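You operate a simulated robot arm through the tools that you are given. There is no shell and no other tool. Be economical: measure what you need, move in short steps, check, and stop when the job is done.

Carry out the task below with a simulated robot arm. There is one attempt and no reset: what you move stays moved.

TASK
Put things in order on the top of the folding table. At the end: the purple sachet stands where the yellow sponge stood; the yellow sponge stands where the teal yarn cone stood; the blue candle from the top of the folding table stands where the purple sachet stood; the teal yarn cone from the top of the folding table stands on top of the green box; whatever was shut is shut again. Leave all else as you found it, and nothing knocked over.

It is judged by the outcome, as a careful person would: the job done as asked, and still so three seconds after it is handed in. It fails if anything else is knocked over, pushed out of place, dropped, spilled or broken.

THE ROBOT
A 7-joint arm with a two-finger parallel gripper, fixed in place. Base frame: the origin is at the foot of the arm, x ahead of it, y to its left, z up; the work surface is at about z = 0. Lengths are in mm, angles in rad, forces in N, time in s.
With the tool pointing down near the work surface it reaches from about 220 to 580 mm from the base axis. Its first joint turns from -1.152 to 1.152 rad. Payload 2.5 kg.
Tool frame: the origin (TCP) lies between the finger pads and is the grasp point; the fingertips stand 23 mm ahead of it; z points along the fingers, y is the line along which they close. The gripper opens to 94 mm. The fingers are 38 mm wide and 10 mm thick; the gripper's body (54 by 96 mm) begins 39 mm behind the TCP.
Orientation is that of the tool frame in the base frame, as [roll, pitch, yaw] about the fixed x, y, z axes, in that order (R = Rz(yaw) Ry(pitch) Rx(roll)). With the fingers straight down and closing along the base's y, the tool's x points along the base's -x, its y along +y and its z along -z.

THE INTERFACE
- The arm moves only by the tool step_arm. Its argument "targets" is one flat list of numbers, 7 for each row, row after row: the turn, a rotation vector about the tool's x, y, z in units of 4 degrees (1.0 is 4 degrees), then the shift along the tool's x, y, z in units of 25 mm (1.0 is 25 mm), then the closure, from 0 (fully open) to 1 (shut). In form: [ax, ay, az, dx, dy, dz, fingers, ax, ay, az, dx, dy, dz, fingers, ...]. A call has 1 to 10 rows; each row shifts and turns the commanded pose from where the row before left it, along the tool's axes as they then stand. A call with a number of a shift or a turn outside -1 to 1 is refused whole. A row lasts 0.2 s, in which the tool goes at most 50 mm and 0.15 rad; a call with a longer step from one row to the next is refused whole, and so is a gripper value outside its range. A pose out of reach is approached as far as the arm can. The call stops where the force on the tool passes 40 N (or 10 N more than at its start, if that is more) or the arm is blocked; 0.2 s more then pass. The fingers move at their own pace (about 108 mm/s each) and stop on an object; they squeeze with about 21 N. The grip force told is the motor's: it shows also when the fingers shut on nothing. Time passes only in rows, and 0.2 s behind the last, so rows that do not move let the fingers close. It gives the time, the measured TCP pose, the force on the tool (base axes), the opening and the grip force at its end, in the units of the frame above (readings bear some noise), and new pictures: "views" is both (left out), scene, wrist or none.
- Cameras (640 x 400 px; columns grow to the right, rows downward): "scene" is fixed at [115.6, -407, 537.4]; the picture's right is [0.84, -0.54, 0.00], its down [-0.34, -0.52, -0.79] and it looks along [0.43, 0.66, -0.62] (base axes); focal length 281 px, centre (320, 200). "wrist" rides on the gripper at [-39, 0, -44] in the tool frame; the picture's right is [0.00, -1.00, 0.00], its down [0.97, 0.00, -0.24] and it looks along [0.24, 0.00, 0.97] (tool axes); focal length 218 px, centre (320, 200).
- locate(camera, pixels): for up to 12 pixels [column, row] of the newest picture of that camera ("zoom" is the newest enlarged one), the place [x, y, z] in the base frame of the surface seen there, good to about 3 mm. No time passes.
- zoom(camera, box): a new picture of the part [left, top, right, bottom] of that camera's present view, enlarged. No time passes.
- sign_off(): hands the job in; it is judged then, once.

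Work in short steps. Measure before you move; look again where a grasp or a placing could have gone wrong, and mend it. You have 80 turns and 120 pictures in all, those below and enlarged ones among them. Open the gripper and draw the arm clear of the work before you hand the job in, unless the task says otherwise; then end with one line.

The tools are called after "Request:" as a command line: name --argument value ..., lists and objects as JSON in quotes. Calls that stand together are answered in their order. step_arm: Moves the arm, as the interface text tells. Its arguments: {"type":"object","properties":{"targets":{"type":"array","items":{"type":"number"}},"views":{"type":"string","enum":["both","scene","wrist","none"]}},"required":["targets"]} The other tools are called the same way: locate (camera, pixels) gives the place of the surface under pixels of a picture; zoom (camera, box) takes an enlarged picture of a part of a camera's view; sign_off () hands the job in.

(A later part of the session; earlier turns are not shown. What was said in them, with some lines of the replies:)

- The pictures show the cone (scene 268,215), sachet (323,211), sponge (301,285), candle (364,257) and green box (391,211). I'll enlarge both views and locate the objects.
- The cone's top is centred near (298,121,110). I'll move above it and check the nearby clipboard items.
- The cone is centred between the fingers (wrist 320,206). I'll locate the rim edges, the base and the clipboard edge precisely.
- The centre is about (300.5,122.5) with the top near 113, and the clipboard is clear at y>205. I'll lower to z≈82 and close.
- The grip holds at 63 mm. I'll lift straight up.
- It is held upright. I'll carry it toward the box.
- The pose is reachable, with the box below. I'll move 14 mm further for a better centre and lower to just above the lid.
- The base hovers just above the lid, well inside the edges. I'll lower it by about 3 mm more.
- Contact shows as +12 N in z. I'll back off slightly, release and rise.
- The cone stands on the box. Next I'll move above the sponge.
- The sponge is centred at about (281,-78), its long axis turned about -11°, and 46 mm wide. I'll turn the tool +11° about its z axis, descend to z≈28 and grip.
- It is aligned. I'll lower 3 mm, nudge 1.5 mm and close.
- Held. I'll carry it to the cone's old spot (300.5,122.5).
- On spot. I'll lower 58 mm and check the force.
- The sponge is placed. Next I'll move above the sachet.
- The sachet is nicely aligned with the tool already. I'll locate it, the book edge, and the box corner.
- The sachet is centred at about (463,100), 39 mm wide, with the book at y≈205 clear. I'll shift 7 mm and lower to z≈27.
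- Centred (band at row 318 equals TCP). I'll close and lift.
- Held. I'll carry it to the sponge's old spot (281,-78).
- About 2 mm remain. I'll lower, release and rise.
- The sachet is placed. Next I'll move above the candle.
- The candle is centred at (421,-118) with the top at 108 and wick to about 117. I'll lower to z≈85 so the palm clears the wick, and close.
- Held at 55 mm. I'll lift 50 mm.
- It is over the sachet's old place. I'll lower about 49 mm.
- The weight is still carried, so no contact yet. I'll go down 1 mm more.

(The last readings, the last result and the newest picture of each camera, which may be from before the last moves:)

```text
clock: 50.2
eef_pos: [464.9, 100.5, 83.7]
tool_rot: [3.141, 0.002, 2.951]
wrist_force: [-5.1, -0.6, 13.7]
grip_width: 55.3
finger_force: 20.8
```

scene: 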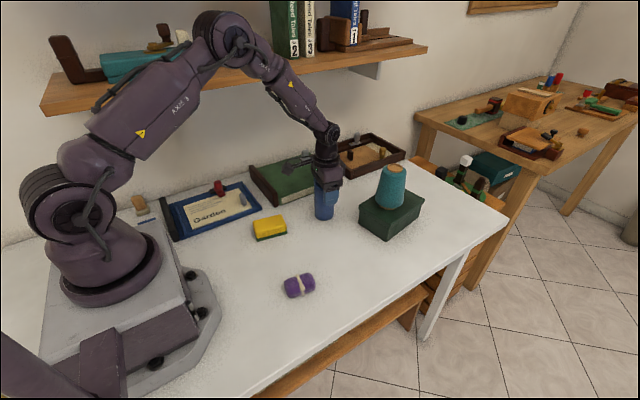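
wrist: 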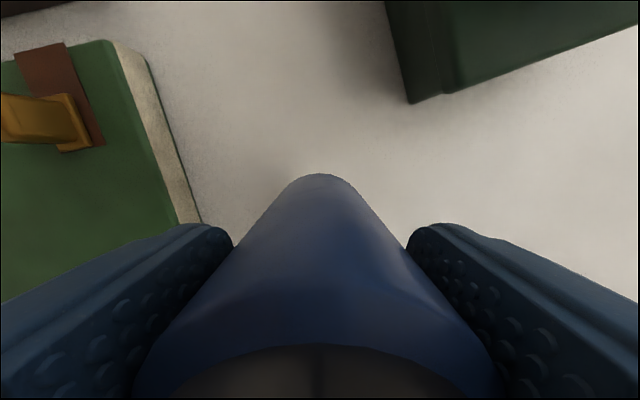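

Contact at +14 N. I'll back off a hair, release and rise.

Request:
step_arm --targets '[0, 0, 0, 0, 0, -0.03, 1, 0, 0, 0, 0, 0, 0, 0.2, 0, 0, 0, 0, 0, 0, 0, 0, 0, 0, 0, 0, 0, 0, 0, 0, 0, 0, 0, -0.4, 0, 0, 0, 0, 0, 0, -0.9, 0, 0, 0, 0, 0, 0, -1, 0, 0, 0, 0, 0, 0, -1, 0, 0, 0, 0, 0, 0, -1, 0, 0, 0, 0, 0, 0, -1, 0]' --views "none"

Request:
step_arm --targets '[0, 0, 0, 1, 0, -0.5, 0, 0, 0, 0, 1, 0, -0.5, 0, 0, 0, 0, 1, 0, -0.5, 0, 0, 0, 0, 1, 0, -0.3, 0, 0, 0, 0, 1, 0, 0, 0, 0, 0, 0, 0, 0, 0, 0]'

Request:
zoom --camera "scene" --box '[220, 150, 440, 310]'

Request:
locate --camera "zoom" --pixels '[[310, 80], [240, 340], [170, 185]]'

```text
clock: 52.4
eef_pos: [464.1, 100.6, 217.1]
tool_rot: [3.141, -0.001, 2.949]
wrist_force: [-0.3, -0.1, -0.7]
grip_width: 94.0
finger_force: 0.0
```

```text
clock: 53.8
eef_pos: [340.4, 124.6, 260.0]
tool_rot: [3.141, 0.001, 2.951]
wrist_force: [0.4, 0.0, -0.1]
grip_width: 93.8
finger_force: 0.1
```

scene: 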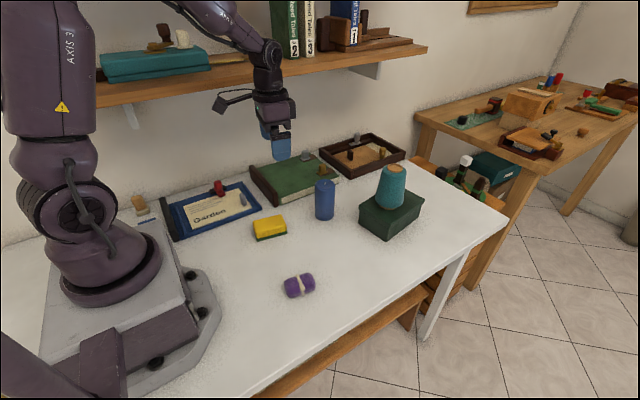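
wrist: 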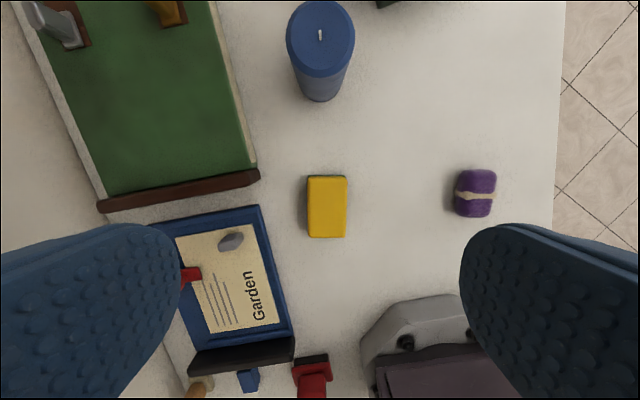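

```text
2.50 times, centred on (330, 230) of scene
```

zoom: 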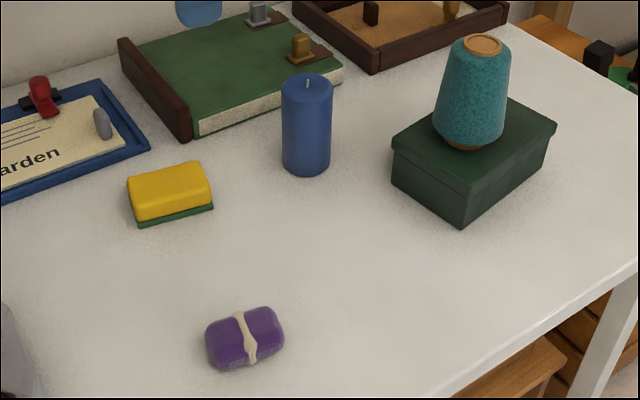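

```text
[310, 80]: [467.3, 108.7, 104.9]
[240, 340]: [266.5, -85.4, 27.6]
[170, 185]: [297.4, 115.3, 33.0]
```

Everything stands. One check of the sachet and sponge centres from the wrist camera.

Request:
locate --camera "wrist" --pixels '[[475, 193], [478, 172], [471, 214], [327, 206], [320, 36]]'

```text
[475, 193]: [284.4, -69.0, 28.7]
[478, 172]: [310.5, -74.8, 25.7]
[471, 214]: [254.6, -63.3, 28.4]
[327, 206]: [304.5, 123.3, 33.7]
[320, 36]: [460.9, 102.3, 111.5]
```

All the placements match their targets to within a few millimetres, and the arm is clear with the gripper open.

Request:
sign_off

```text
The job is handed in.
```

The job is handed in: the teal yarn cone stands on the green box, the yellow sponge where the cone stood, the purple sachet where the sponge stood, and the blue candle where the sachet stood. Nothing was opened, and I saw nothing else moved or knocked over.
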